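You operate a simulated robot arm through the tools that you are given. There is no shell and no other tool.

You are at the controls of a simulated robot arm. One attempt, no reset.

Task
Shut the air off, vent the tube and park the hose end.
Fine: part the hose only at 0 bar; free the catch first; leave the vent open.

The check looks at the end state, three seconds after you hand in, the way a careful person would. Anything else that was tipped, shoved, dropped, spilled or broken makes it a failure.

Robot
A 7-joint arm with a two-finger parallel gripper, fixed in place. Base frame: the origin is on the floor under the middle of its stand, x ahead of it, y to its left, z up. Lengths are in cm, angles in rad, forces in N, time in s.
It reaches about 147.9 cm from its shoulder. Its first joint turns from -2.897 to 2.897 rad. Payload 4.4 kg.
The TCP is the grasp point between the finger pads, 2.3 cm short of the fingertips. In the tool frame z runs along the fingers and y along their closing line. The gripper opens to 9.4 cm. The fingers are 3.8 cm wide and 1 cm thick; the gripper's body (5.4 by 9.6 cm) begins 3.9 cm behind the TCP.
Orientation is that of the tool frame in the base frame, as [roll, pitch, yaw] about the fixed x, y, z axes, in that order (R = Rz(yaw) Ry(pitch) Rx(roll)). With the fingers straight down and closing along the base's y, the tool's x points along the base's -x, its y along +y and its z along -z.

Tools
- The arm moves only by the tool send_rows. Its argument "moves" is a list of rows, each an object of numbers (a shift or turn left out is 0, a gripper value left out holds the last): "jaw": the opening, from 0 (shut) to 1 (fully open); "x", "y", "z": the shift along the base's x, y, z in cm; "ax", "ay", "az": the turn, a rotation vector about the base's x, y, z in rad. In form: [{"jaw": .., "x": .., "y": .., "z": .., "ax": .., "ay": .., "az": ..}, ...]. A call has 1 to 20 rows; each row shifts and turns the commanded pose from where the row before left it. Each row takes 0.2 s and may step no farther than 5 cm and 0.15 rad from the row before; otherwise, or with a gripper value out of range, the whole call is refused. A pose out of reach is approached as far as the arm can. The call stops where the force on the tool passes 90 N (or 10 N more than at its start, if that is more) or the arm is blocked; 0.2 s more then pass. Each finger travels about 7.2 cm/s and halts on what it meets, pressing with about 28 N; the grip force reading is that of the motor and also rises with nothing between the fingers. The clock runs only during rows and for 0.2 s after the last one: add rows that do not move to give the fingers time. The reply holds the time, the measured pose of the TCP, the force on the tool along the base axes, the opening and the grip force, in the units named above and with some noise, with the torque about the TCP (base axes, N m) and any sound that the robot's microphone picked up, and new pictures: "pictures" is both (left out), scene, wrist or none.
- Cameras (640 x 400 px; columns grow to the right, rows downward): "scene" is fixed at [41.35, -63.73, 186.28]; the picture's right is [0.74, -0.67, 0.00], its down [-0.35, -0.39, -0.85] and it looks along [0.57, 0.63, -0.53] (base axes); focal length 230 px, centre (320, 200). "wrist" rides on the gripper at [8.6, 1.6, -7.4] in the tool frame; the picture's right is [-0.18, 0.98, 0.00], its down [-0.58, -0.11, -0.81] and it looks along [-0.79, -0.15, 0.59] (tool axes); focal length 243 px, centre (320, 200). There is no depth. A picture from a camera that has moved, and an enlarged one, comes with that camera's place and axes in the base frame and with its lens. The place of the scene camera against the robot may be out by one fixed shift of up to 2.5 cm in any direction.
- zoom(camera, box): a new picture of the part [left, top, right, bottom] of that camera's present view, enlarged. It takes no simulated time.
- hand_in(): hands the job in; it is judged then, once.

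Places have to be worked out from the pictures, the camera data and where the tool is seen. Open the gripper and draw the arm clear of the work before you hand the job in, unless the task says otherwise.

The tools are called after "Call:" as name(argument=value, ...) on one line, values as JSON. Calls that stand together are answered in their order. send_rows: Moves the arm, as the interface text tells. Its arguments: {"type":"object","properties":{"moves":{"type":"array","items":{"type":"object","properties":{"jaw":{"type":"number"},"x":{"type":"number"},"y":{"type":"number"},"z":{"type":"number"},"ax":{"type":"number"},"ay":{"type":"number"},"az":{"type":"number"}}}},"pictures":{"type":"string","enum":["both","scene","wrist","none"]}},"required":["moves"]} The other tools are called the same way: zoom (camera, box) takes an enlarged picture of a part of a camera's view; hand_in () hands the job in.

At the start:

```text
t: 0.0
tcp_pos: [43.68, 30.19, 163.13]
ee_rot: [-3.142, 0.0, -3.142]
ft_force: [0.4, 0.1, 0.2]
moment: [0.0, 0.0, 0.0]
opening: 9.43
grasp_force: 0.1
```

scene: 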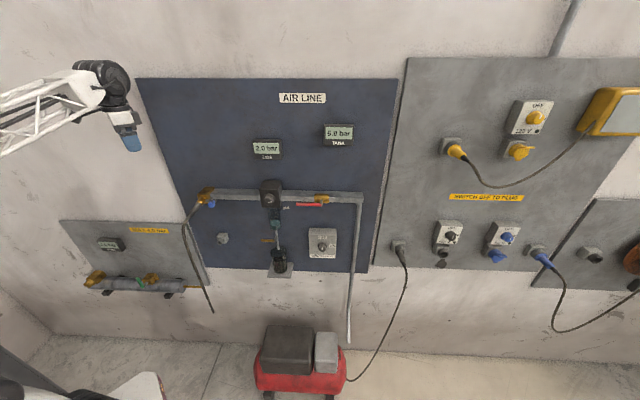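
wrist: 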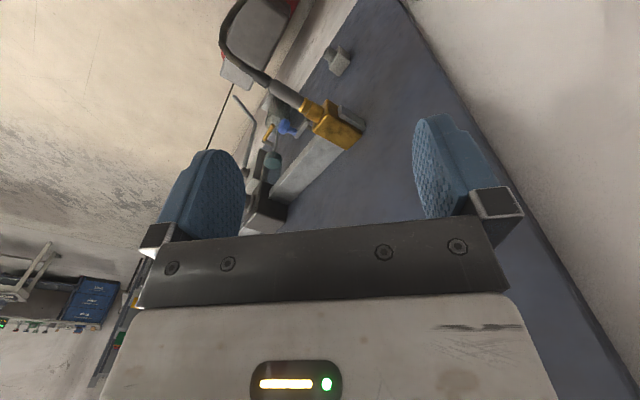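

I'll start by looking closely at the air line panel and its surroundings in the scene camera before I move anything.

Call:
zoom(camera="scene", box=[180, 170, 380, 295])

Call:
zoom(camera="scene", box=[50, 200, 230, 312])

Call:
zoom(camera="scene", box=[230, 80, 390, 180])

Call:
zoom(camera="scene", box=[380, 80, 640, 280])

Call:
zoom(camera="wrist", box=[200, 0, 400, 240])

```text
3.20 times, centred on (280, 232) of scene
camera zoom: at [41.35, -63.73, 186.28], right [0.74, -0.67, 0.0], down [-0.35, -0.39, -0.85], along [0.57, 0.63, -0.53], focal length 735 px, centre (448, 96)
```

zoom: 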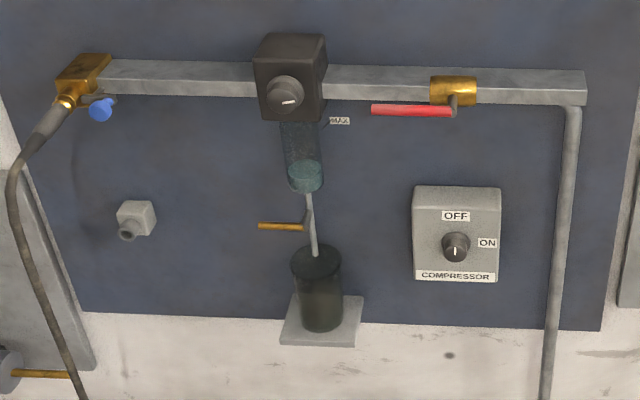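

```text
3.56 times, centred on (140, 256) of scene
camera zoom: at [41.35, -63.73, 186.28], right [0.74, -0.67, 0.0], down [-0.35, -0.39, -0.85], along [0.57, 0.63, -0.53], focal length 817 px, centre (960, 1)
```

zoom: 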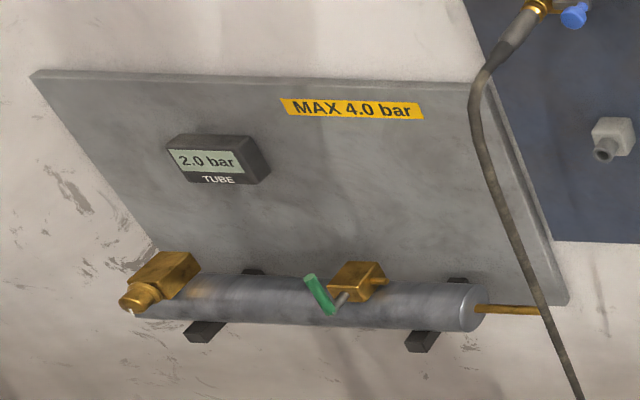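

```text
4.00 times, centred on (310, 130) of scene
camera zoom: at [41.35, -63.73, 186.28], right [0.74, -0.67, 0.0], down [-0.35, -0.39, -0.85], along [0.57, 0.63, -0.53], focal length 919 px, centre (360, 480)
```

zoom: 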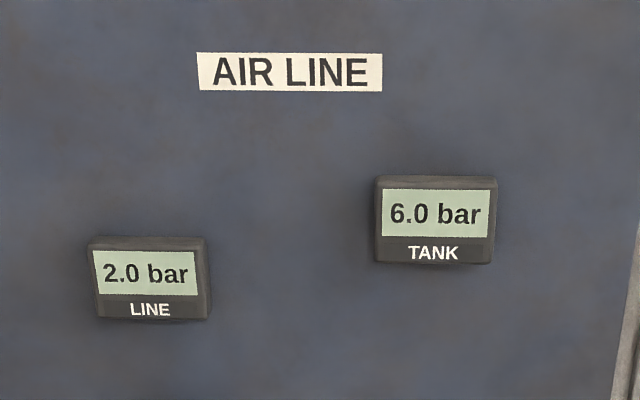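

```text
2.00 times, centred on (510, 180) of scene
camera zoom: at [41.35, -63.73, 186.28], right [0.74, -0.67, 0.0], down [-0.35, -0.39, -0.85], along [0.57, 0.63, -0.53], focal length 459 px, centre (-60, 240)
```

zoom: 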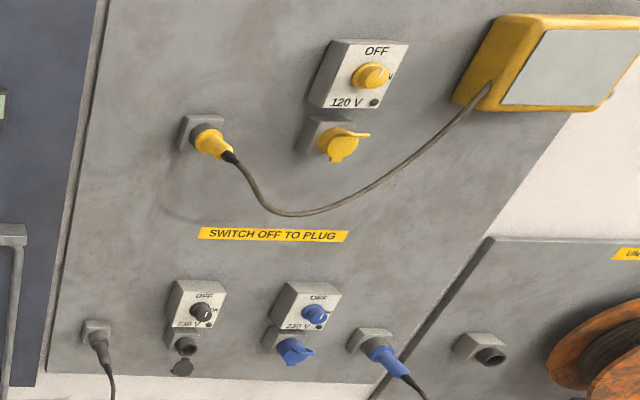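

```text
1.67 times, centred on (300, 120) of wrist
camera zoom: at [35.11, 31.91, 170.58], right [0.18, 0.98, 0.0], down [0.58, -0.11, 0.81], along [0.79, -0.15, -0.59], focal length 404 px, centre (353, 333)
```

zoom: 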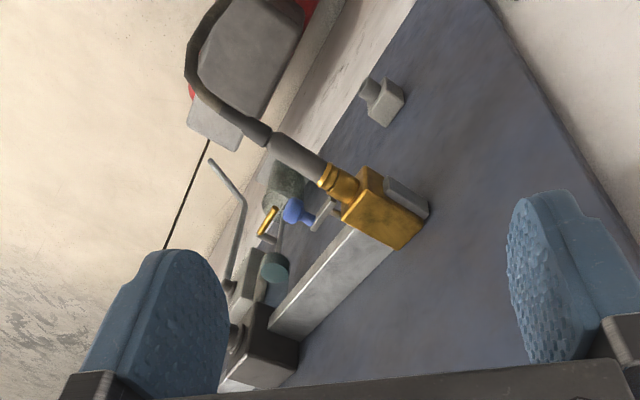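

The panel reads tank 6.0 bar, line 2.0 bar and tube 2.0 bar, with a red ball valve lying along the pipe (open). I need to know where the hose goes and what the fittings are, so I'll zoom in more.

Call:
zoom(camera="scene", box=[175, 180, 255, 230])

Call:
zoom(camera="scene", box=[160, 220, 256, 340])

Call:
zoom(camera="scene", box=[70, 260, 150, 310])

Call:
zoom(camera="scene", box=[125, 260, 205, 310])

Call:
zoom(camera="scene", box=[250, 170, 370, 245])

Call:
zoom(camera="scene", box=[0, 200, 320, 400])

```text
8.00 times, centred on (215, 205) of scene
camera zoom: at [41.35, -63.73, 186.28], right [0.74, -0.67, 0.0], down [-0.35, -0.39, -0.85], along [0.57, 0.63, -0.53], focal length 1837 px, centre (1160, 160)
```

zoom: 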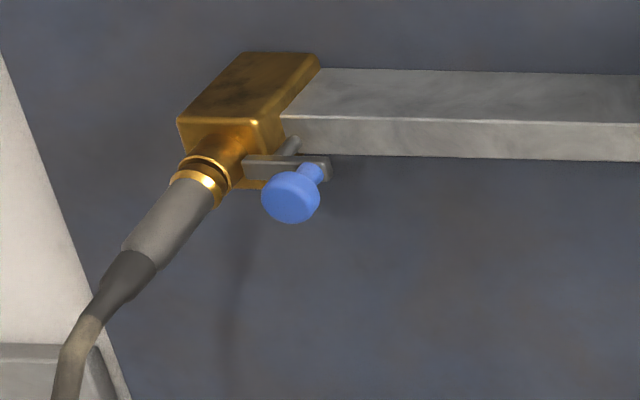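

```text
3.33 times, centred on (208, 280) of scene
camera zoom: at [41.35, -63.73, 186.28], right [0.74, -0.67, 0.0], down [-0.35, -0.39, -0.85], along [0.57, 0.63, -0.53], focal length 766 px, centre (693, -67)
```

zoom: 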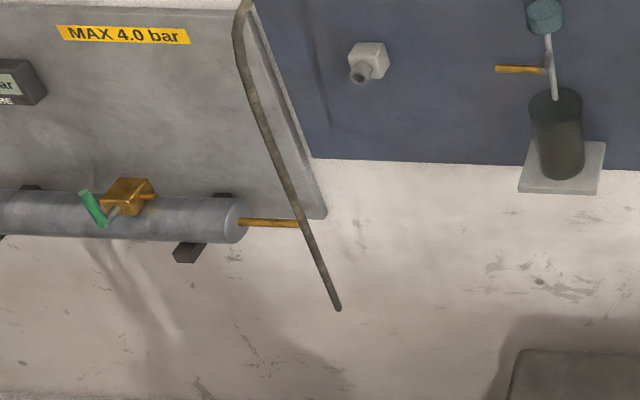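

```text
8.00 times, centred on (110, 285) of scene
camera zoom: at [41.35, -63.73, 186.28], right [0.74, -0.67, 0.0], down [-0.35, -0.39, -0.85], along [0.57, 0.63, -0.53], focal length 1837 px, centre (2000, -480)
```

zoom: 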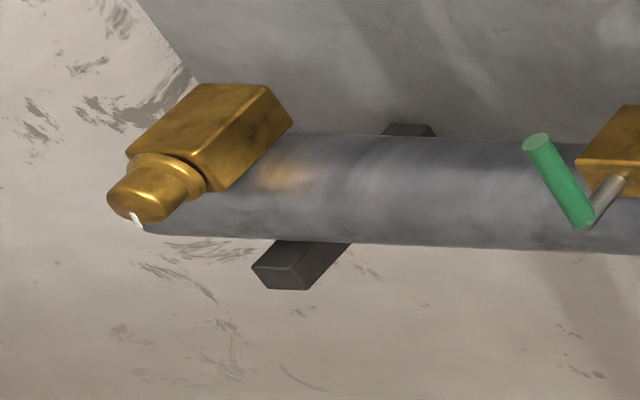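

```text
8.00 times, centred on (165, 285) of scene
camera zoom: at [41.35, -63.73, 186.28], right [0.74, -0.67, 0.0], down [-0.35, -0.39, -0.85], along [0.57, 0.63, -0.53], focal length 1837 px, centre (1560, -480)
```

zoom: 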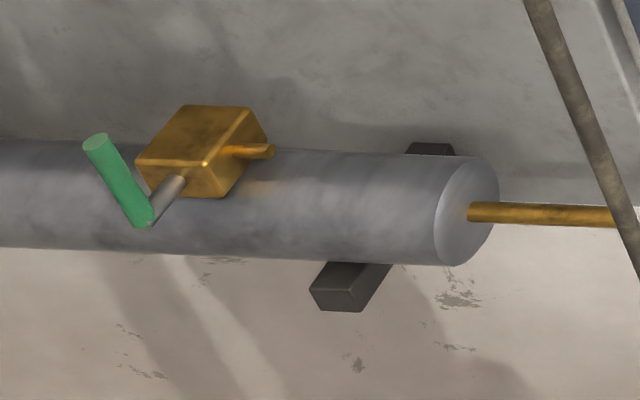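

```text
5.33 times, centred on (310, 208) of scene
camera zoom: at [41.35, -63.73, 186.28], right [0.74, -0.67, 0.0], down [-0.35, -0.39, -0.85], along [0.57, 0.63, -0.53], focal length 1225 px, centre (373, 160)
```

zoom: 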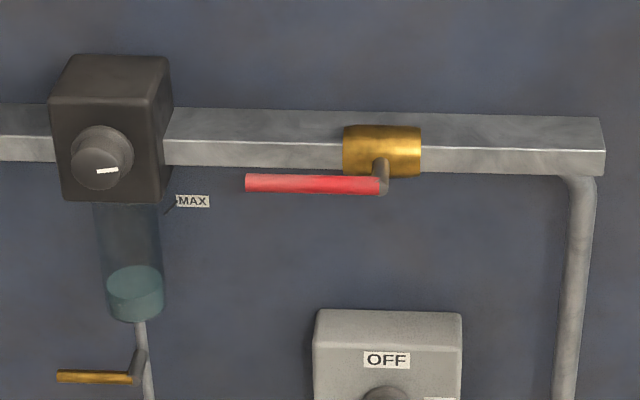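

```text
2.00 times, centred on (160, 300) of scene
camera zoom: at [41.35, -63.73, 186.28], right [0.74, -0.67, 0.0], down [-0.35, -0.39, -0.85], along [0.57, 0.63, -0.53], focal length 459 px, centre (640, 0)
```

zoom: 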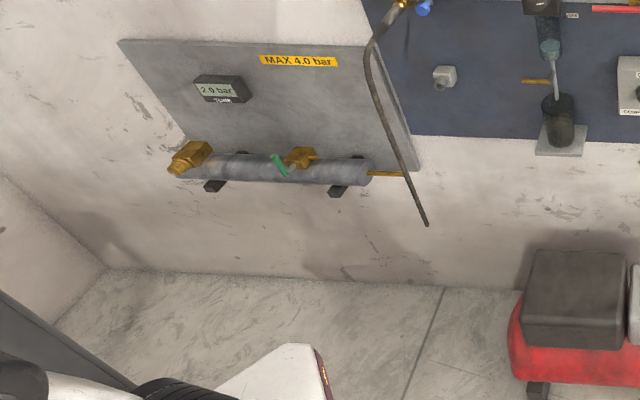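

The hose plug sits in the brass block on the line's left end, held by a latch bar with a blue knob. The green lever (vertical, so shut) on the tube is the vent, and the small grey socket below the block looks like the park. I'll back away from the wall and yaw the tool so the wrist camera ends up above the gripper once it points at the wall.

Call:
send_rows(moves=[{"x": -3.3, "y": -3.7}, {"x": -3.3, "y": -3.7}, {"x": -3.3, "y": -3.7}, {"az": -0.144}, {"az": -0.144}, {"az": -0.144}, {"az": -0.144}, {"az": -0.144}, {"az": -0.144}, {"az": -0.144}, {"az": -0.144}], pictures="both")

```text
t: 2.4
tcp_pos: [33.82, 19.08, 163.1]
ee_rot: [-3.142, -0.003, 1.986]
ft_force: [-0.3, -0.3, -0.1]
moment: [0.05, 0.0, 0.01]
opening: 9.39
grasp_force: 0.0
camera wrist: at [31.87, 27.78, 170.56], right [0.97, 0.23, 0.0], down [0.14, -0.58, 0.81], along [0.18, -0.78, -0.59], focal length 243 px, centre (320, 200)
```

scene: 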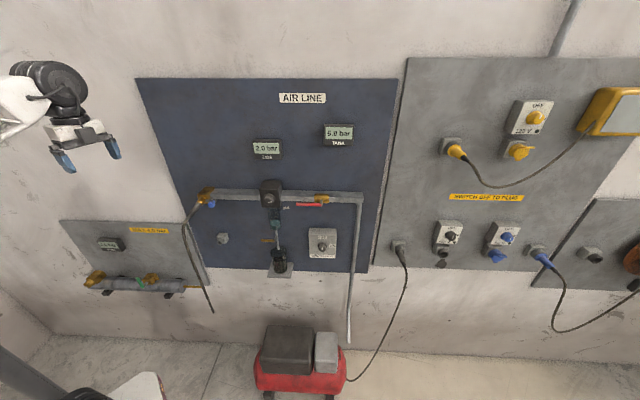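
wrist: 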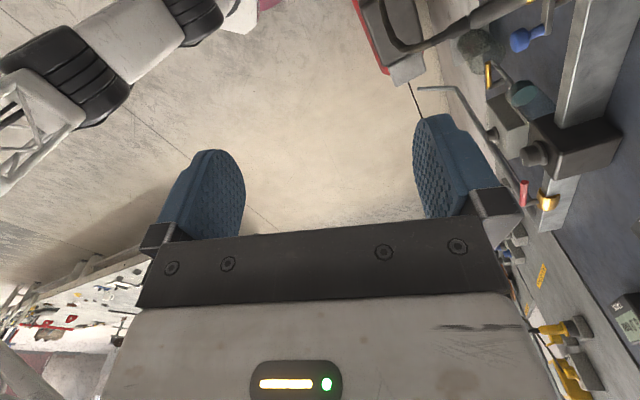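

The yaw is tracking cleanly. I'll finish it, then tilt the fingers to point at the wall; the TCP stays about 30 cm off the wall.

Call:
send_rows(moves=[{"az": -0.1442}, {"az": -0.1442}, {"az": -0.1442}, {"az": -0.1442}, {"az": -0.1442}, {"az": -0.1442}, {"az": -0.1442}, {"az": -0.1442}, {"ax": 0.1058, "ay": -0.0958}, {"ax": 0.1058, "ay": -0.0958}, {"ax": 0.1058, "ay": -0.0958}, {"ax": 0.1058, "ay": -0.0958}, {"ax": 0.1058, "ay": -0.0958}], pictures="both")

```text
t: 5.2
tcp_pos: [34.04, 19.22, 163.11]
ee_rot: [3.139, -0.712, 0.838]
ft_force: [0.7, 0.4, 0.3]
moment: [-0.01, -0.01, -0.01]
opening: 9.39
grasp_force: 0.0
camera wrist: at [36.21, 19.34, 174.38], right [0.64, -0.76, -0.12], down [-0.73, -0.64, 0.23], along [-0.25, -0.06, -0.97], focal length 243 px, centre (320, 200)
```

scene: 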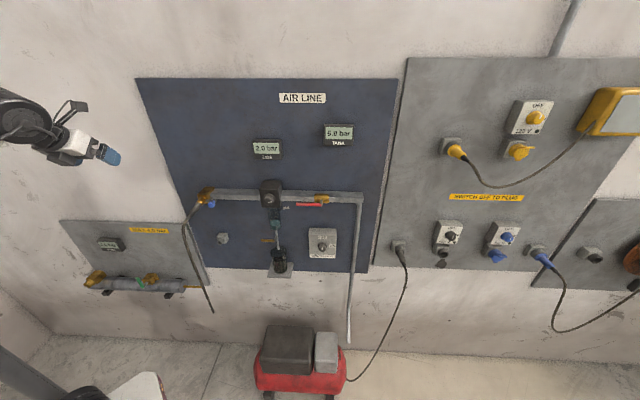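
wrist: 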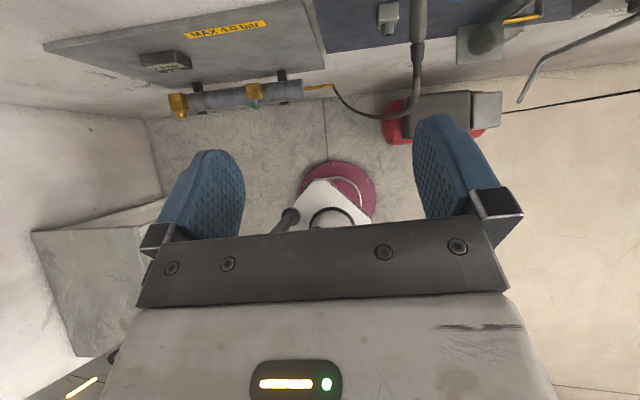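

From above it is clear the hose loops from the coupling down to the brass pipe on the tube's right end, so venting the tube also bleeds the hose. I'll complete the tilt so the fingers point straight at the wall.

Call:
send_rows(moves=[{"ax": 0.1058, "ay": -0.0958}, {"ax": 0.1058, "ay": -0.0958}, {"ax": 0.1058, "ay": -0.0958}, {"ax": 0.1058, "ay": -0.0958}, {"ax": 0.1058, "ay": -0.0958}, {"ax": 0.1058, "ay": -0.0958}], pictures="both")

```text
t: 6.6
tcp_pos: [33.94, 19.14, 163.17]
ee_rot: [1.567, -1.57, 2.41]
ft_force: [-0.2, -0.3, -0.8]
moment: [0.02, 0.02, -0.02]
opening: 9.39
grasp_force: 0.1
camera wrist: at [30.06, 12.59, 171.73], right [0.73, -0.66, -0.18], down [-0.62, -0.52, -0.58], along [0.29, 0.54, -0.79], focal length 243 px, centre (320, 200)
```

scene: 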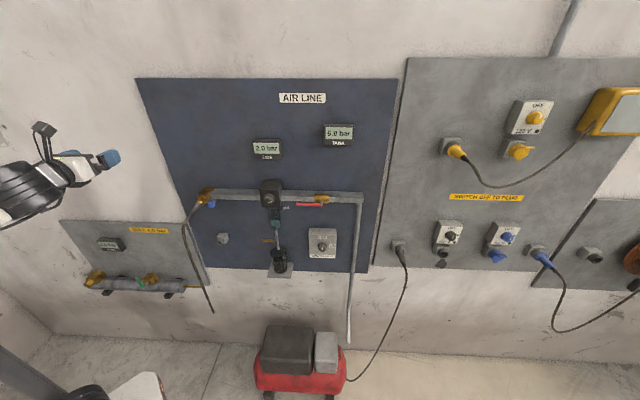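
wrist: 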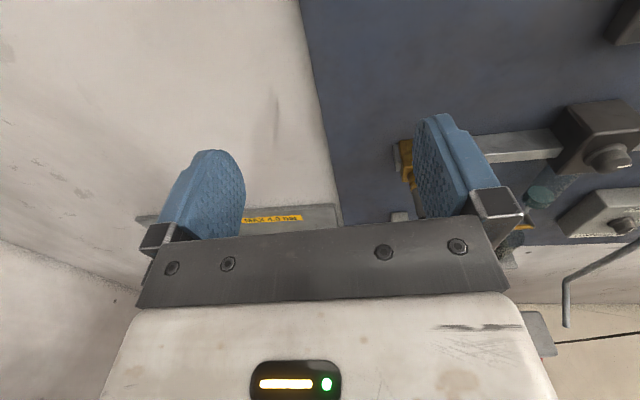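

The tool now points at the wall with the camera above it. I'll travel along the wall, staying about 30 cm off it, to look at the red shut-off handle, which I estimate is near x 93, y 0, z 133.

Call:
send_rows(moves=[{"x": 3.334, "y": -3.02, "z": -2}, {"x": 3.334, "y": -3.02, "z": -2}, {"x": 3.334, "y": -3.02, "z": -2}, {"x": 3.334, "y": -3.02, "z": -2}, {"x": 3.334, "y": -3.02, "z": -2}, {"x": 3.334, "y": -3.02, "z": -2}, {"x": 3.334, "y": -3.02, "z": -2}, {"x": 3.334, "y": -3.02, "z": -2}, {"x": 3.334, "y": -3.02, "z": -2}, {"x": 3.334, "y": -3.02, "z": -2}, {"x": 3.334, "y": -3.02, "z": -2}, {"x": 3.334, "y": -3.02, "z": -1}], pictures="both")

```text
t: 9.2
tcp_pos: [74.01, -17.14, 140.29]
ee_rot: [1.837, -1.571, 2.138]
ft_force: [-0.2, -0.4, 1.3]
moment: [-0.03, 0.02, -0.03]
opening: 9.39
grasp_force: 0.0
camera wrist: at [70.03, -23.79, 148.86], right [0.73, -0.66, -0.18], down [-0.62, -0.53, -0.58], along [0.29, 0.54, -0.79], focal length 243 px, centre (320, 200)
```

scene: 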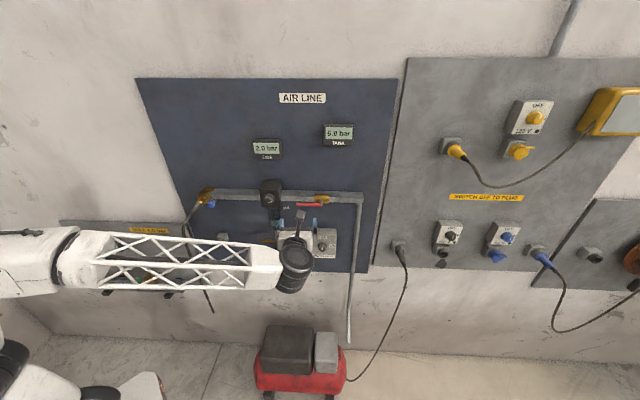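
wrist: 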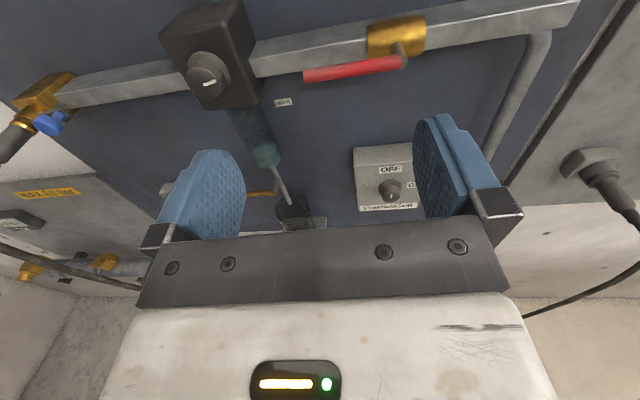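

The red handle lies along the pipe from a stem near u≈75 (right) to a tip near u≈63, about 62 cm out from my base toward the wall. I'll zoom for details of the stem and any stop, and look at the coupling's latch from here too.

Call:
zoom(camera="wrist", box=[260, 0, 460, 125])

Call:
zoom(camera="wrist", box=[0, 50, 160, 150])

Call:
zoom(camera="scene", box=[240, 170, 380, 270])

```text
3.20 times, centred on (360, 62) of wrist
camera zoom: at [70.03, -23.79, 148.86], right [0.73, -0.66, -0.18], down [-0.62, -0.53, -0.58], along [0.29, 0.54, -0.79], focal length 776 px, centre (192, 640)
```

zoom: 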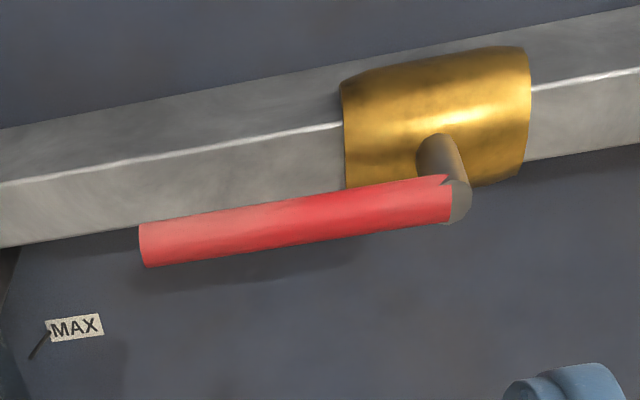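

```text
4.00 times, centred on (80, 100) of wrist
camera zoom: at [70.03, -23.79, 148.86], right [0.73, -0.66, -0.18], down [-0.62, -0.53, -0.58], along [0.29, 0.54, -0.79], focal length 970 px, centre (1280, 600)
```

zoom: 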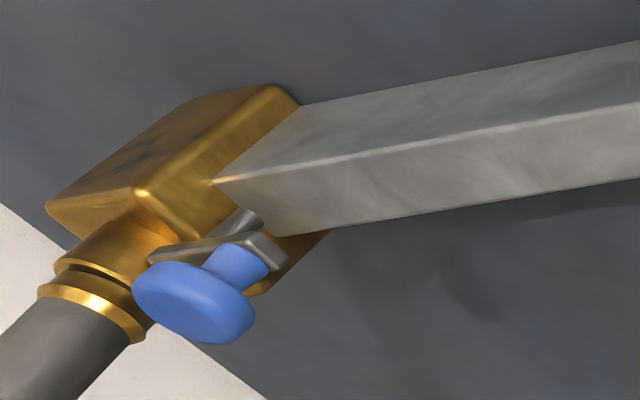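

```text
4.00 times, centred on (310, 220) of scene
camera zoom: at [41.35, -63.73, 186.28], right [0.74, -0.67, 0.0], down [-0.35, -0.39, -0.85], along [0.57, 0.63, -0.53], focal length 919 px, centre (360, 120)
```

zoom: 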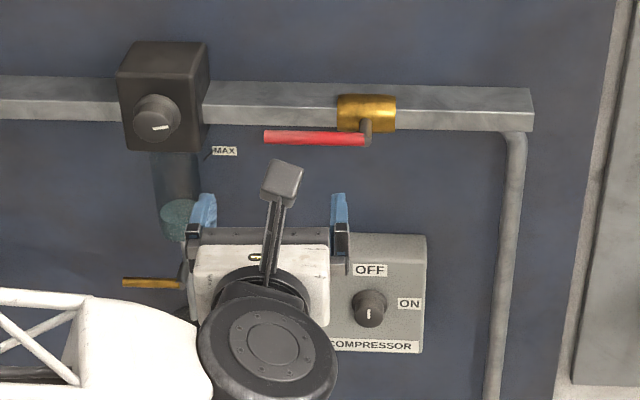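

No stop is visible. I'll close in (v≈50) for a second view so I can triangulate the handle from the wrist camera alone.

Call:
send_rows(moves=[{"x": 2.7, "y": 2.96}, {"x": 2.7, "y": 2.96}, {"x": 2.7, "y": 2.96, "z": 0}], pictures="wrist")

Call:
zoom(camera="wrist", box=[200, 60, 440, 210])

```text
t: 10.0
tcp_pos: [81.99, -8.17, 140.09]
ee_rot: [2.038, -1.57, 1.939]
ft_force: [0.8, -0.3, -0.1]
moment: [0.0, 0.02, -0.01]
opening: 9.4
grasp_force: 0.1
camera wrist: at [78.08, -14.77, 148.79], right [0.73, -0.66, -0.18], down [-0.62, -0.53, -0.58], along [0.29, 0.54, -0.79], focal length 243 px, centre (320, 200)
```

wrist: 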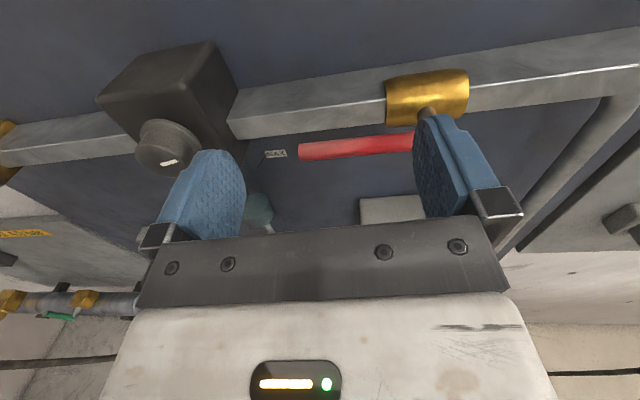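

```text
2.67 times, centred on (320, 135) of wrist
camera zoom: at [78.08, -14.77, 148.79], right [0.73, -0.66, -0.18], down [-0.62, -0.53, -0.58], along [0.29, 0.54, -0.79], focal length 647 px, centre (320, 373)
```

zoom: 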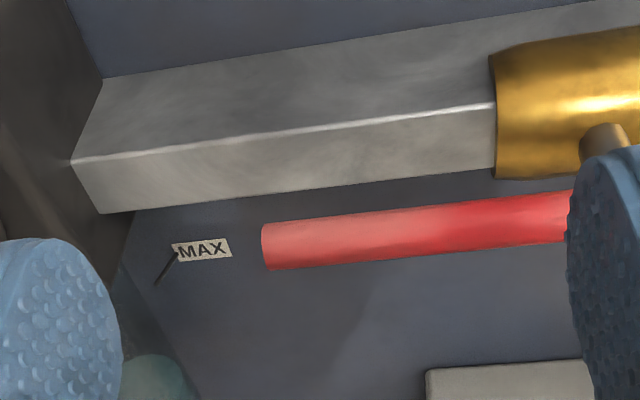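

Triangulated from two wrist views, the handle's tip is at about u 63.8, v 55.9, z 136 and its stem axis at u≈74, with the pipe front near v 59.4. I'll close the fingers, move in above the handle near its tip and press down gently to see which way it turns.

Call:
send_rows(moves=[{"jaw": 0}, {"jaw": 0}, {"jaw": 0}, {"jaw": 0, "x": 2.0, "y": 2.2}, {"x": 2.0, "y": 2.2}, {"z": -0.8}, {"z": -0.7}], pictures="both")

```text
t: 11.6
tcp_pos: [85.91, -3.82, 138.68]
ee_rot: [-1.132, -1.571, -1.175]
ft_force: [0.5, -0.1, 0.5]
moment: [-0.03, -0.01, 0.01]
opening: 0.0
grasp_force: 28.2
camera wrist: at [82.08, -10.35, 147.26], right [0.73, -0.66, -0.18], down [-0.62, -0.53, -0.58], along [0.29, 0.54, -0.79], focal length 243 px, centre (320, 200)
```

scene: 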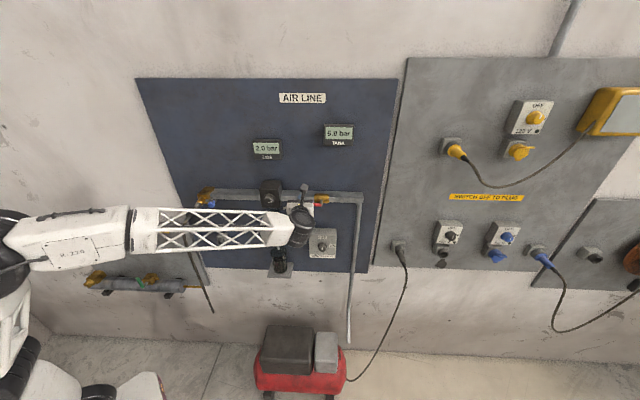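
wrist: 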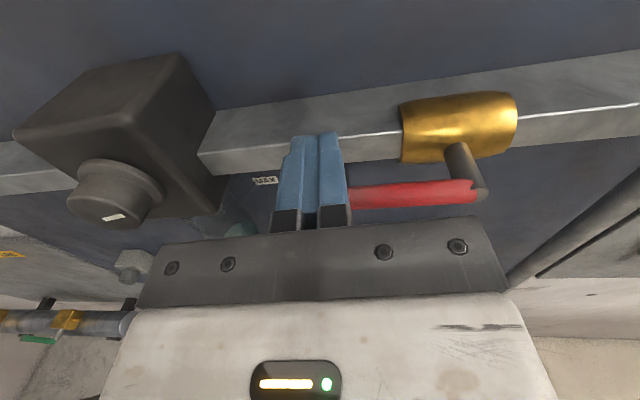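

The fingers are above the handle near its tip with no contact yet. I'll step down in small amounts and watch the force.

Call:
send_rows(moves=[{"z": -0.4}, {"z": -0.4}, {"z": -0.4}, {"z": -0.3}], pictures="wrist")

```text
t: 12.6
tcp_pos: [85.81, -3.83, 138.56]
ee_rot: [0.905, -1.553, 3.071]
ft_force: [-1.3, -0.4, 22.3]
moment: [0.15, -0.13, 0.12]
opening: 0.0
grasp_force: 28.1
stopped in row 4: the force on the tool passed its limit at 96 N (the readings are from after the stop); the commanded pose is now the measured one
camera wrist: at [81.83, -10.35, 147.02], right [0.73, -0.66, -0.17], down [-0.61, -0.53, -0.59], along [0.3, 0.54, -0.79], focal length 243 px, centre (320, 200)
```

wrist: 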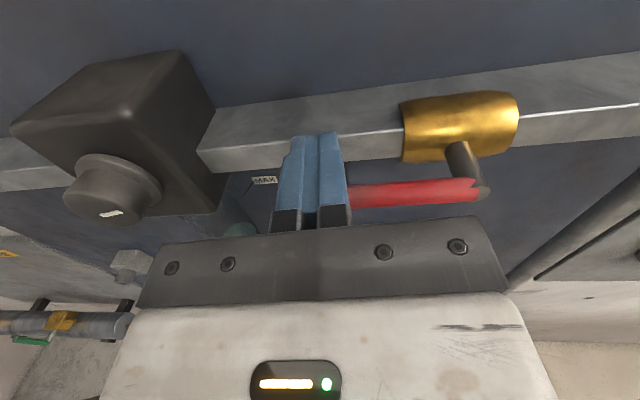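

Pressing down hit a hard stop (96 N, no rotation), so the handle must turn upward. I'll lift off, back out, drop below the handle and come in from underneath.

Call:
send_rows(moves=[{"z": 0.8}, {"x": -2.35, "y": -2.59}, {"x": -2.35, "y": -2.59}, {"x": -0.41, "y": 0.37, "z": -4}, {"z": -3.1}, {"x": 2.35, "y": 2.59}, {"x": 2.35, "y": 2.59}], pictures="wrist")

```text
t: 14.2
tcp_pos: [85.59, -3.4, 131.91]
ee_rot: [1.0, -1.559, 2.976]
ft_force: [-0.1, -0.2, 0.2]
moment: [-0.02, 0.04, -0.03]
opening: 0.0
grasp_force: 28.2
camera wrist: at [81.55, -10.0, 140.5], right [0.73, -0.66, -0.17], down [-0.61, -0.53, -0.59], along [0.3, 0.54, -0.79], focal length 243 px, centre (320, 200)
```

wrist: 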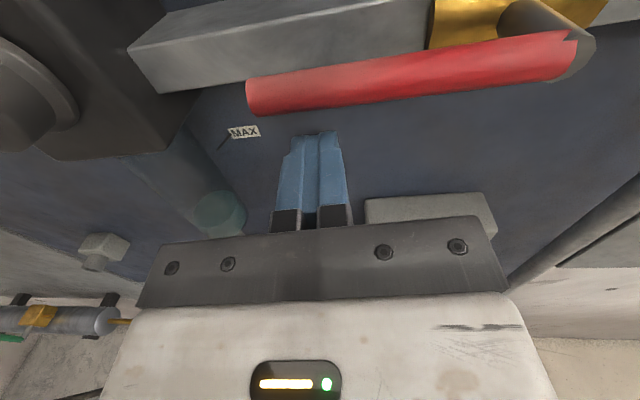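

The fingers are about 2 cm under the handle near its tip. I'll push it up along its arc, first about 30°, and check that it moves freely.

Call:
send_rows(moves=[{"z": 1.1}, {"z": 1.1}, {"z": 1.1}, {"x": 0.22, "y": -0.2, "z": 1.0}, {"x": 0.22, "y": -0.2, "z": 0.9}], pictures="wrist")

```text
t: 15.4
tcp_pos: [85.96, -3.78, 137.06]
ee_rot: [0.974, -1.556, 3.004]
ft_force: [-0.1, 0.3, -0.1]
moment: [0.0, -0.01, 0.05]
opening: 0.0
grasp_force: 27.6
camera wrist: at [81.97, -10.35, 145.63], right [0.73, -0.66, -0.17], down [-0.61, -0.53, -0.59], along [0.3, 0.54, -0.79], focal length 243 px, centre (320, 200)
```

wrist: 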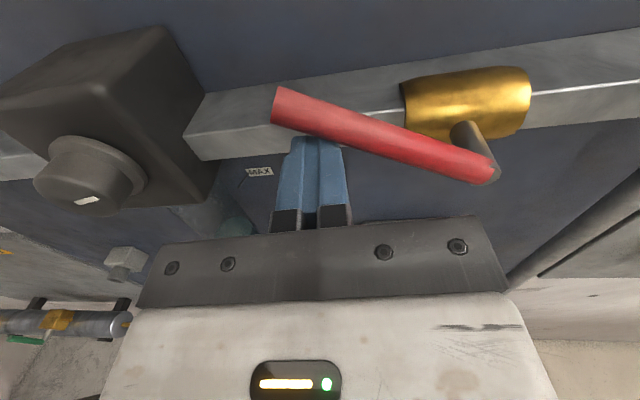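

The handle swings up freely. I'll continue along the arc to vertical.

Call:
send_rows(moves=[{"x": 0.37, "y": -0.336, "z": 0.9}, {"x": 0.445, "y": -0.403, "z": 0.8}, {"x": 0.519, "y": -0.47, "z": 0.7}, {"x": 0.556, "y": -0.503, "z": 0.62}, {"x": 0.63, "y": -0.57, "z": 0.5}, {"x": 0.667, "y": -0.604, "z": 0.4}, {"x": 0.704, "y": -0.637, "z": 0.28}, {"x": 0.704, "y": -0.637, "z": 0.15}, {"x": 0.22, "y": -0.2}], pictures="both")

```text
t: 17.4
tcp_pos: [90.27, -7.77, 141.39]
ee_rot: [1.049, -1.559, 2.937]
ft_force: [-61.5, 13.5, -6.2]
moment: [0.29, 1.27, -0.29]
opening: 0.01
grasp_force: 27.4
stopped in row 9: the force on the tool passed its limit at 102 N (the readings are from after the stop); the commanded pose is now the measured one
camera wrist: at [86.4, -14.29, 149.93], right [0.74, -0.65, -0.17], down [-0.61, -0.53, -0.59], along [0.29, 0.54, -0.79], focal length 243 px, centre (320, 200)
```

scene: 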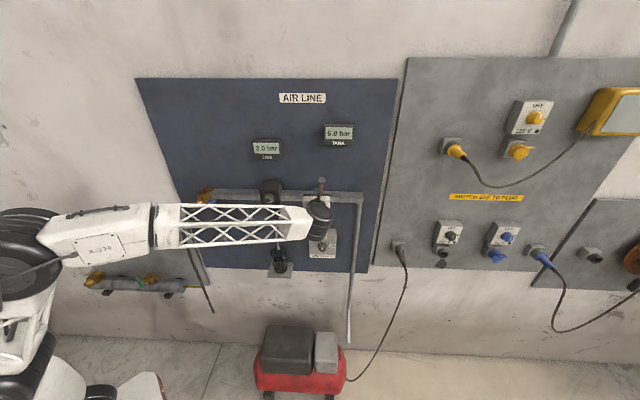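
wrist: 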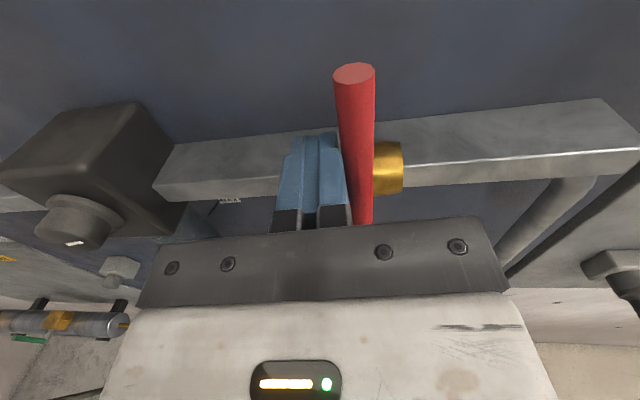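

The handle now stands vertical against its end stop, so the air is shut off. I'll move off to the left, back away from the wall, and confirm it stays put.

Call:
send_rows(moves=[{"x": -0.74, "y": 0.67}, {"x": -0.74, "y": 0.67}, {"x": -2.68, "y": -2.96}, {"x": -2.68, "y": -2.96}, {"x": -2.68, "y": -2.96}, {"x": -2.68, "y": -2.96}, {"x": -2.68, "y": -2.96}, {}], pictures="both")

Call:
zoom(camera="scene", box=[240, 110, 380, 210])

```text
t: 19.1
tcp_pos: [75.52, -21.33, 141.21]
ee_rot: [0.993, -1.559, 2.991]
ft_force: [-0.2, 0.9, -0.1]
moment: [0.01, -0.02, 0.01]
opening: 0.01
grasp_force: 28.1
camera wrist: at [71.68, -27.92, 149.87], right [0.73, -0.66, -0.18], down [-0.61, -0.53, -0.59], along [0.29, 0.54, -0.79], focal length 243 px, centre (320, 200)
```

scene: 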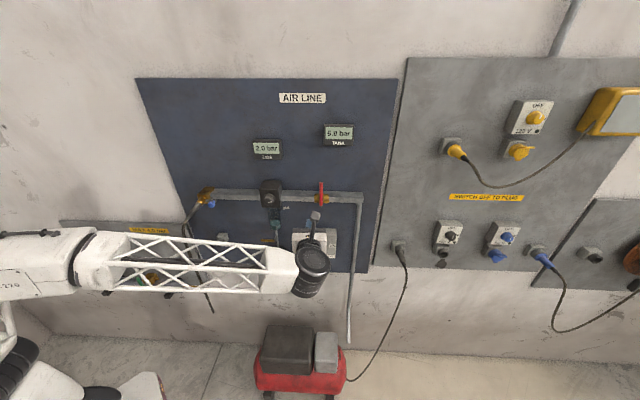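
wrist: 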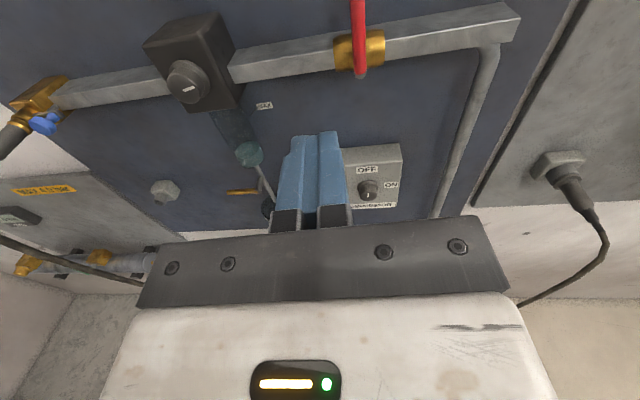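

```text
4.00 times, centred on (310, 160) of scene
camera zoom: at [41.35, -63.73, 186.28], right [0.74, -0.67, 0.0], down [-0.35, -0.39, -0.85], along [0.57, 0.63, -0.53], focal length 919 px, centre (360, 360)
```

zoom: 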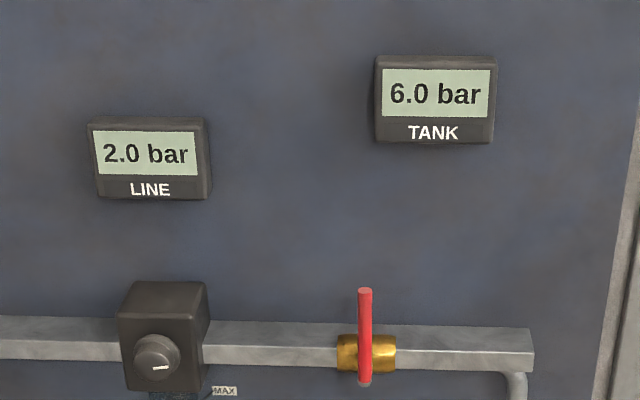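

The valve is shut: handle upright across the pipe, tank still 6.0, line still 2.0 bar. Next is the tube's green vent lever; I'll travel left and down, staying around v≈33 so the hose (which bulges to about v 44) stays clear.

Call:
send_rows(moves=[{"x": -3.374, "y": 2.826, "z": -1.5}, {"x": -3.374, "y": 2.826, "z": -1.5}, {"x": -3.374, "y": 2.826, "z": -1.5}, {"x": -3.374, "y": 2.826, "z": -1.5}, {"x": -3.374, "y": 2.826, "z": -1.5}, {"x": -3.374, "y": 2.826, "z": -1.5}, {"x": -3.374, "y": 2.826, "z": -1.5}, {"x": -3.374, "y": 2.826, "z": -1.5}, {"x": -3.374, "y": 2.826, "z": -1.5}, {"x": -3.374, "y": 2.826, "z": -1.5}], pictures="both")

```text
t: 21.4
tcp_pos: [41.92, 7.12, 126.36]
ee_rot: [0.985, -1.56, 2.998]
ft_force: [0.3, 0.3, 0.8]
moment: [0.01, -0.02, 0.0]
opening: 0.0
grasp_force: 27.9
camera wrist: at [38.0, 0.46, 134.99], right [0.73, -0.66, -0.17], down [-0.61, -0.53, -0.59], along [0.29, 0.54, -0.79], focal length 243 px, centre (320, 200)
```

scene: 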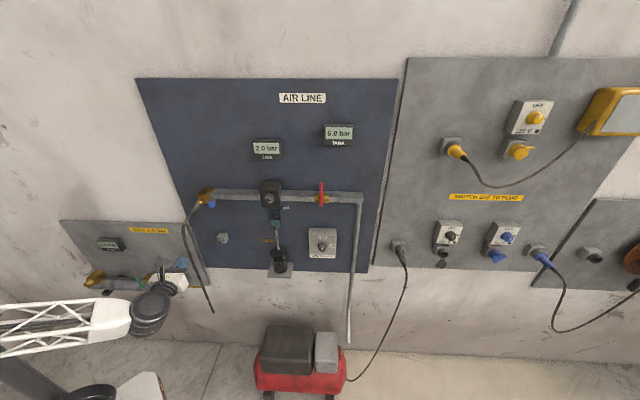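
wrist: 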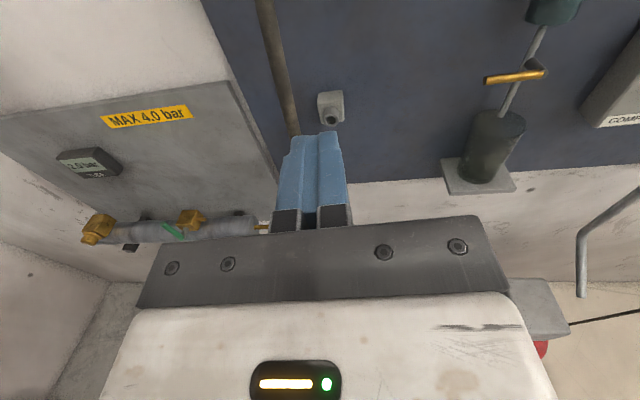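

The grey park socket shows clearly below the coupling. I'll continue left and down until the green vent lever is in front of the gripper.

Call:
send_rows(moves=[{"x": -3.32, "y": 2.737, "z": -2.4}, {"x": -3.32, "y": 2.737, "z": -2.4}, {"x": -3.32, "y": 2.737, "z": -2.4}, {"x": -3.32, "y": 2.737, "z": -2.4}, {"x": -3.32, "y": 2.737, "z": -2.4}, {"x": -3.32, "y": 2.737, "z": -2.4}, {"x": -3.32, "y": 2.737, "z": -2.4}, {"x": -3.32, "y": 2.737, "z": -2.4}], pictures="both")

Call:
zoom(camera="wrist", box=[200, 0, 440, 150])

```text
t: 23.1
tcp_pos: [22.76, 21.42, 109.0]
ee_rot: [1.015, -1.56, 2.972]
ft_force: [0.2, -0.2, 0.8]
moment: [0.01, 0.02, 0.01]
opening: 0.02
grasp_force: 28.0
out of reach, approached as far as the arm can: row 6, 7, 8
camera wrist: at [18.85, 14.78, 117.49], right [0.74, -0.65, -0.18], down [-0.61, -0.53, -0.59], along [0.29, 0.54, -0.79], focal length 243 px, centre (320, 200)
```

scene: 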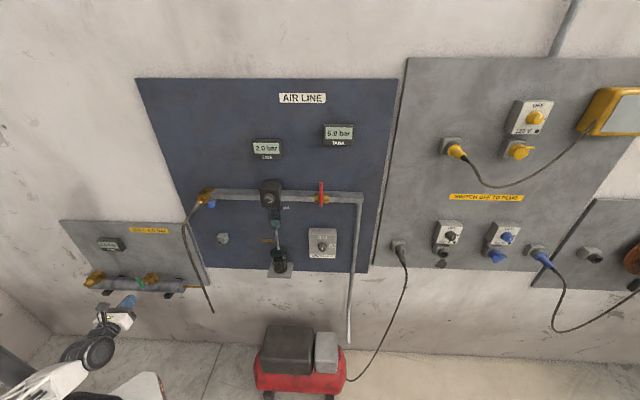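
wrist: 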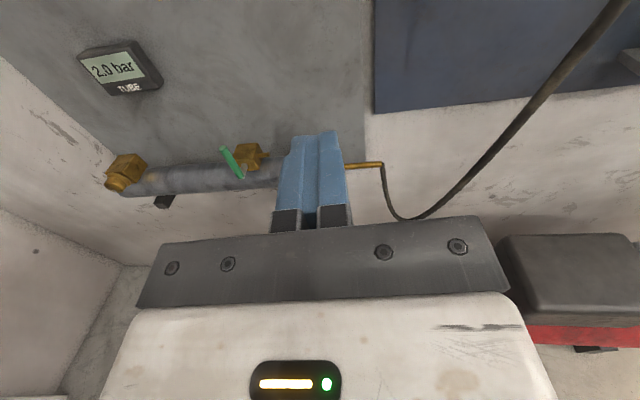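

```text
2.67 times, centred on (320, 75) of wrist
camera zoom: at [18.85, 14.78, 117.49], right [0.74, -0.65, -0.18], down [-0.61, -0.53, -0.59], along [0.29, 0.54, -0.79], focal length 647 px, centre (320, 533)
```

zoom: 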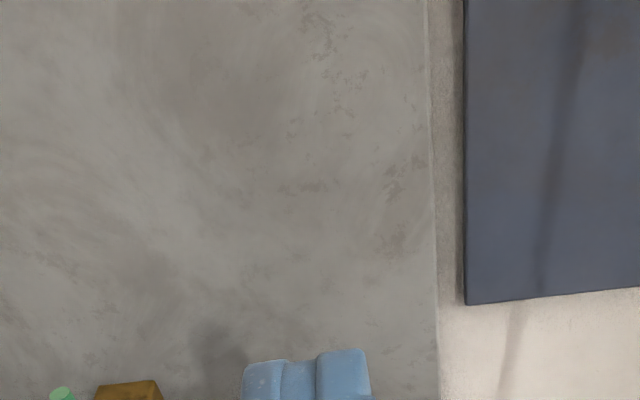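

The arm can't fold that close to its own base, so it lagged at u≈2.5. From three views the green lever stands at about u −18, v 55, z 86–93; I'll bring the commanded pose nearer the wall, where it's reachable.

Call:
send_rows(moves=[{"x": 2.35, "y": 2.59}, {"x": 2.35, "y": 2.59}, {"x": 2.35, "y": 2.59}, {}], pictures="wrist")

Call:
zoom(camera="wrist", box=[140, 60, 380, 210])

```text
t: 24.1
tcp_pos: [30.56, 28.29, 108.94]
ee_rot: [1.104, -1.56, 2.885]
ft_force: [-0.4, -0.7, 0.3]
moment: [0.0, -0.02, 0.01]
opening: 0.0
grasp_force: 28.1
out of reach, approached as far as the arm can: row 1, 2, 3
camera wrist: at [26.72, 21.61, 117.55], right [0.74, -0.65, -0.18], down [-0.61, -0.53, -0.59], along [0.29, 0.54, -0.79], focal length 243 px, centre (320, 200)
```

wrist: 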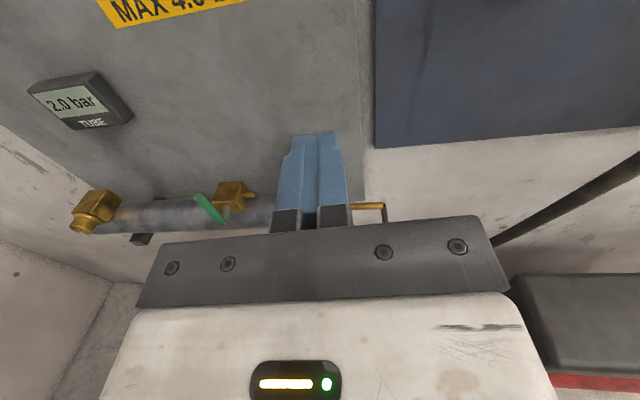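

```text
2.67 times, centred on (260, 135) of wrist
camera zoom: at [26.72, 21.61, 117.55], right [0.74, -0.65, -0.18], down [-0.61, -0.53, -0.59], along [0.29, 0.54, -0.79], focal length 647 px, centre (480, 373)
```

zoom: 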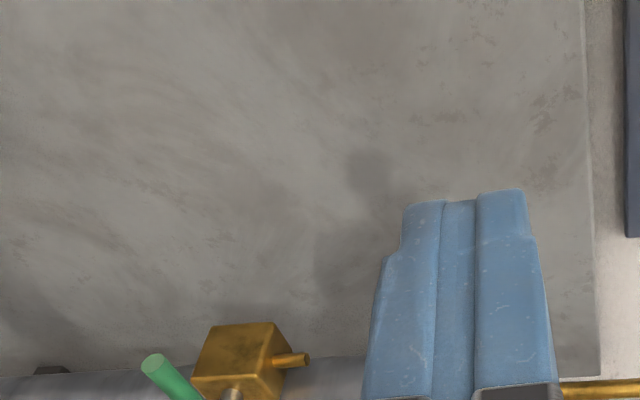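

The tool stayed at u≈3.7, so some joint limits this orientation here. I'll test whether going higher and then left frees it.

Call:
send_rows(moves=[{"z": 4}, {"z": 4}, {"z": 4}, {"z": 4}, {"x": -1.48, "y": 1.34}, {"x": -1.48, "y": 1.34}, {"x": -1.48, "y": 1.34}], pictures="scene")

```text
t: 25.8
tcp_pos: [29.39, 29.42, 125.16]
ee_rot: [1.127, -1.56, 2.86]
ft_force: [0.3, 0.5, 1.0]
moment: [-0.02, 0.01, -0.02]
opening: 0.0
grasp_force: 27.7
out of reach, approached as far as the arm can: row 5, 6, 7
```

scene: 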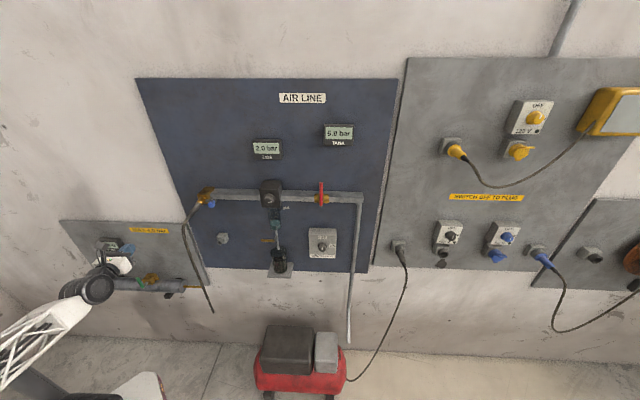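

The lateral stop looks like the last wrist joint (I yawed it 132° earlier). I'll roll the tool a quarter turn back about its own axis, which puts the camera on the left side, then move left again.

Call:
send_rows(moves=[{"ax": -0.1, "ay": -0.11}, {"ax": -0.1, "ay": -0.11}, {"ax": -0.1, "ay": -0.11}, {"ax": -0.1, "ay": -0.11}, {"ax": -0.1, "ay": -0.11}, {"ax": -0.1, "ay": -0.11}, {"ax": -0.1, "ay": -0.11}, {"ax": -0.1, "ay": -0.11}, {"ax": -0.1, "ay": -0.11}, {"ax": -0.1, "ay": -0.11}, {"ax": -0.057, "ay": -0.063}, {"x": -2.96, "y": 2.68}, {"x": -2.96, "y": 2.68}], pictures="both")

```text
t: 28.6
tcp_pos: [25.22, 32.79, 121.73]
ee_rot: [1.782, -0.06, 2.437]
ft_force: [0.9, 0.0, 2.0]
moment: [-0.05, 0.07, 0.03]
opening: 0.0
grasp_force: 27.9
out of reach, approached as far as the arm can: row 12, 13
camera wrist: at [14.25, 32.92, 125.38], right [0.32, 0.0, 0.95], down [-0.08, -1.0, 0.03], along [0.94, -0.09, -0.32], focal length 243 px, centre (320, 200)
```

scene: 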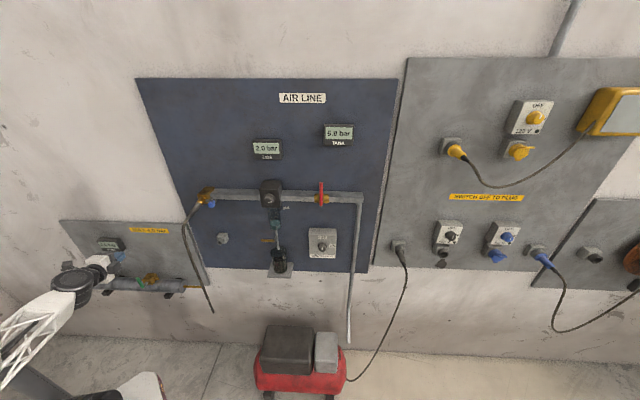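
wrist: 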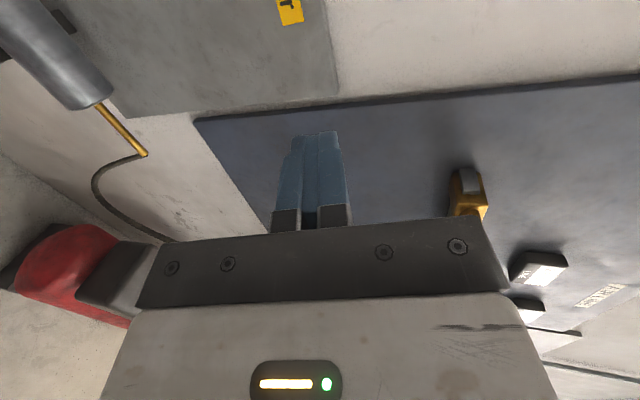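

It's still limited here: the tool ended tilted at u≈−3, so this arm posture doesn't suit the left side. I'll go to the arm's natural orientation instead, with the camera on the robot side and the fingers tilted 45° down toward the wall, turning in free space first.

Call:
send_rows(moves=[{"x": 3.2, "y": -2.9, "z": 2}, {"ax": -0.1064, "ay": -0.0672, "az": 0.0628}, {"ax": -0.1064, "ay": -0.0672, "az": 0.0628}, {"ax": -0.1064, "ay": -0.0672, "az": 0.0628}, {"ax": -0.1064, "ay": -0.0672, "az": 0.0628}, {"ax": -0.1064, "ay": -0.0672, "az": 0.0628}, {"ax": -0.1064, "ay": -0.0672, "az": 0.0628}, {"ax": -0.1064, "ay": -0.0672, "az": 0.0628}, {"ax": -0.1064, "ay": -0.0672, "az": 0.0628}, {"ax": -0.1064, "ay": -0.0672, "az": 0.0628}, {"ax": -0.1064, "ay": -0.0672, "az": 0.0628}, {"ax": -0.1064, "ay": -0.0672, "az": 0.0628}, {"ax": -0.1064, "ay": -0.0672, "az": 0.0628}], pictures="both")

```text
t: 31.4
tcp_pos: [26.5, 31.79, 127.21]
ee_rot: [2.94, 0.846, -2.279]
ft_force: [0.5, 0.7, 0.0]
moment: [-0.01, 0.0, 0.0]
opening: 0.02
grasp_force: 27.5
out of reach, approached as far as the arm can: row 3
camera wrist: at [18.96, 23.18, 125.64], right [-0.75, 0.61, 0.27], down [0.08, -0.32, 0.94], along [0.66, 0.73, 0.19], focal length 243 px, centre (320, 200)
```

scene: 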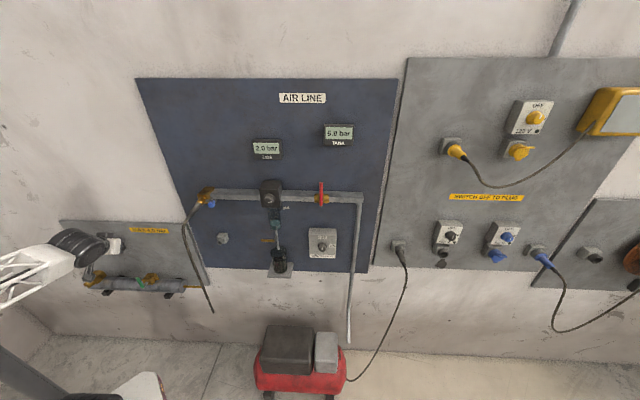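
wrist: 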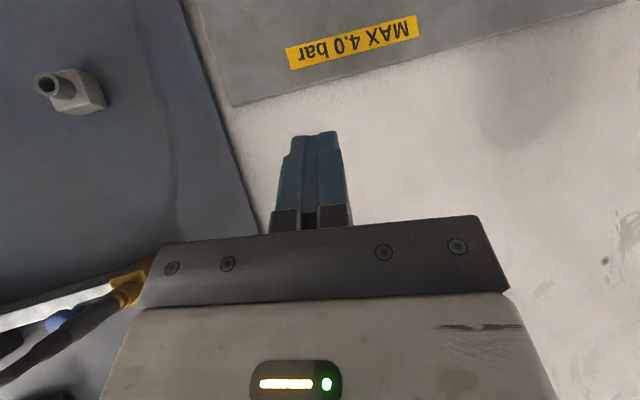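

The arm now sits in a better posture and nearly reached the 45° tilt. I'll trim the residual rotation and move left and down toward the vent, still well off the wall.

Call:
send_rows(moves=[{"ax": -0.068, "ay": -0.0315, "az": -0.0865}, {"ax": -0.068, "ay": -0.0315, "az": -0.0865}, {"x": -2.37, "y": 2.147, "z": -3.4}, {"x": -2.37, "y": 2.147, "z": -3.4}, {"x": -2.37, "y": 2.147, "z": -3.4}, {"x": -2.37, "y": 2.147, "z": -3.4}, {"x": -2.37, "y": 2.147, "z": -3.4}], pictures="both")

```text
t: 33.0
tcp_pos: [24.62, 33.55, 123.66]
ee_rot: [2.98, 0.834, -2.289]
ft_force: [0.6, 0.4, 0.2]
moment: [-0.01, -0.03, -0.03]
opening: 0.0
grasp_force: 28.1
out of reach, approached as far as the arm can: row 1, 2, 3, 4, 5, 6, 7
camera wrist: at [16.94, 25.2, 122.2], right [-0.73, 0.64, 0.24], down [0.06, -0.3, 0.95], along [0.68, 0.71, 0.18], focal length 243 px, centre (320, 200)
```

scene: 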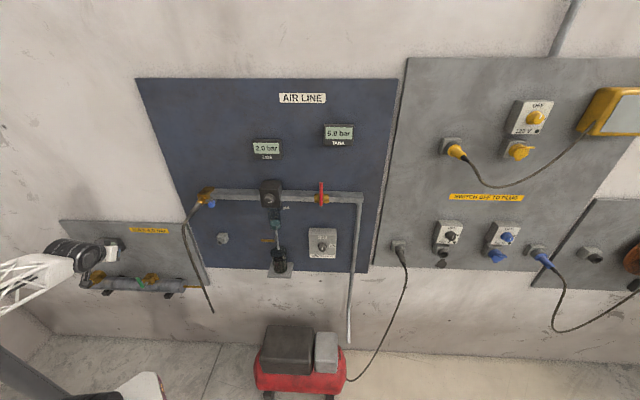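
wrist: 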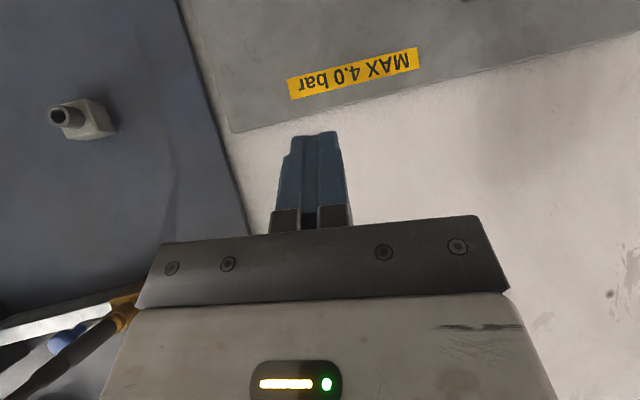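

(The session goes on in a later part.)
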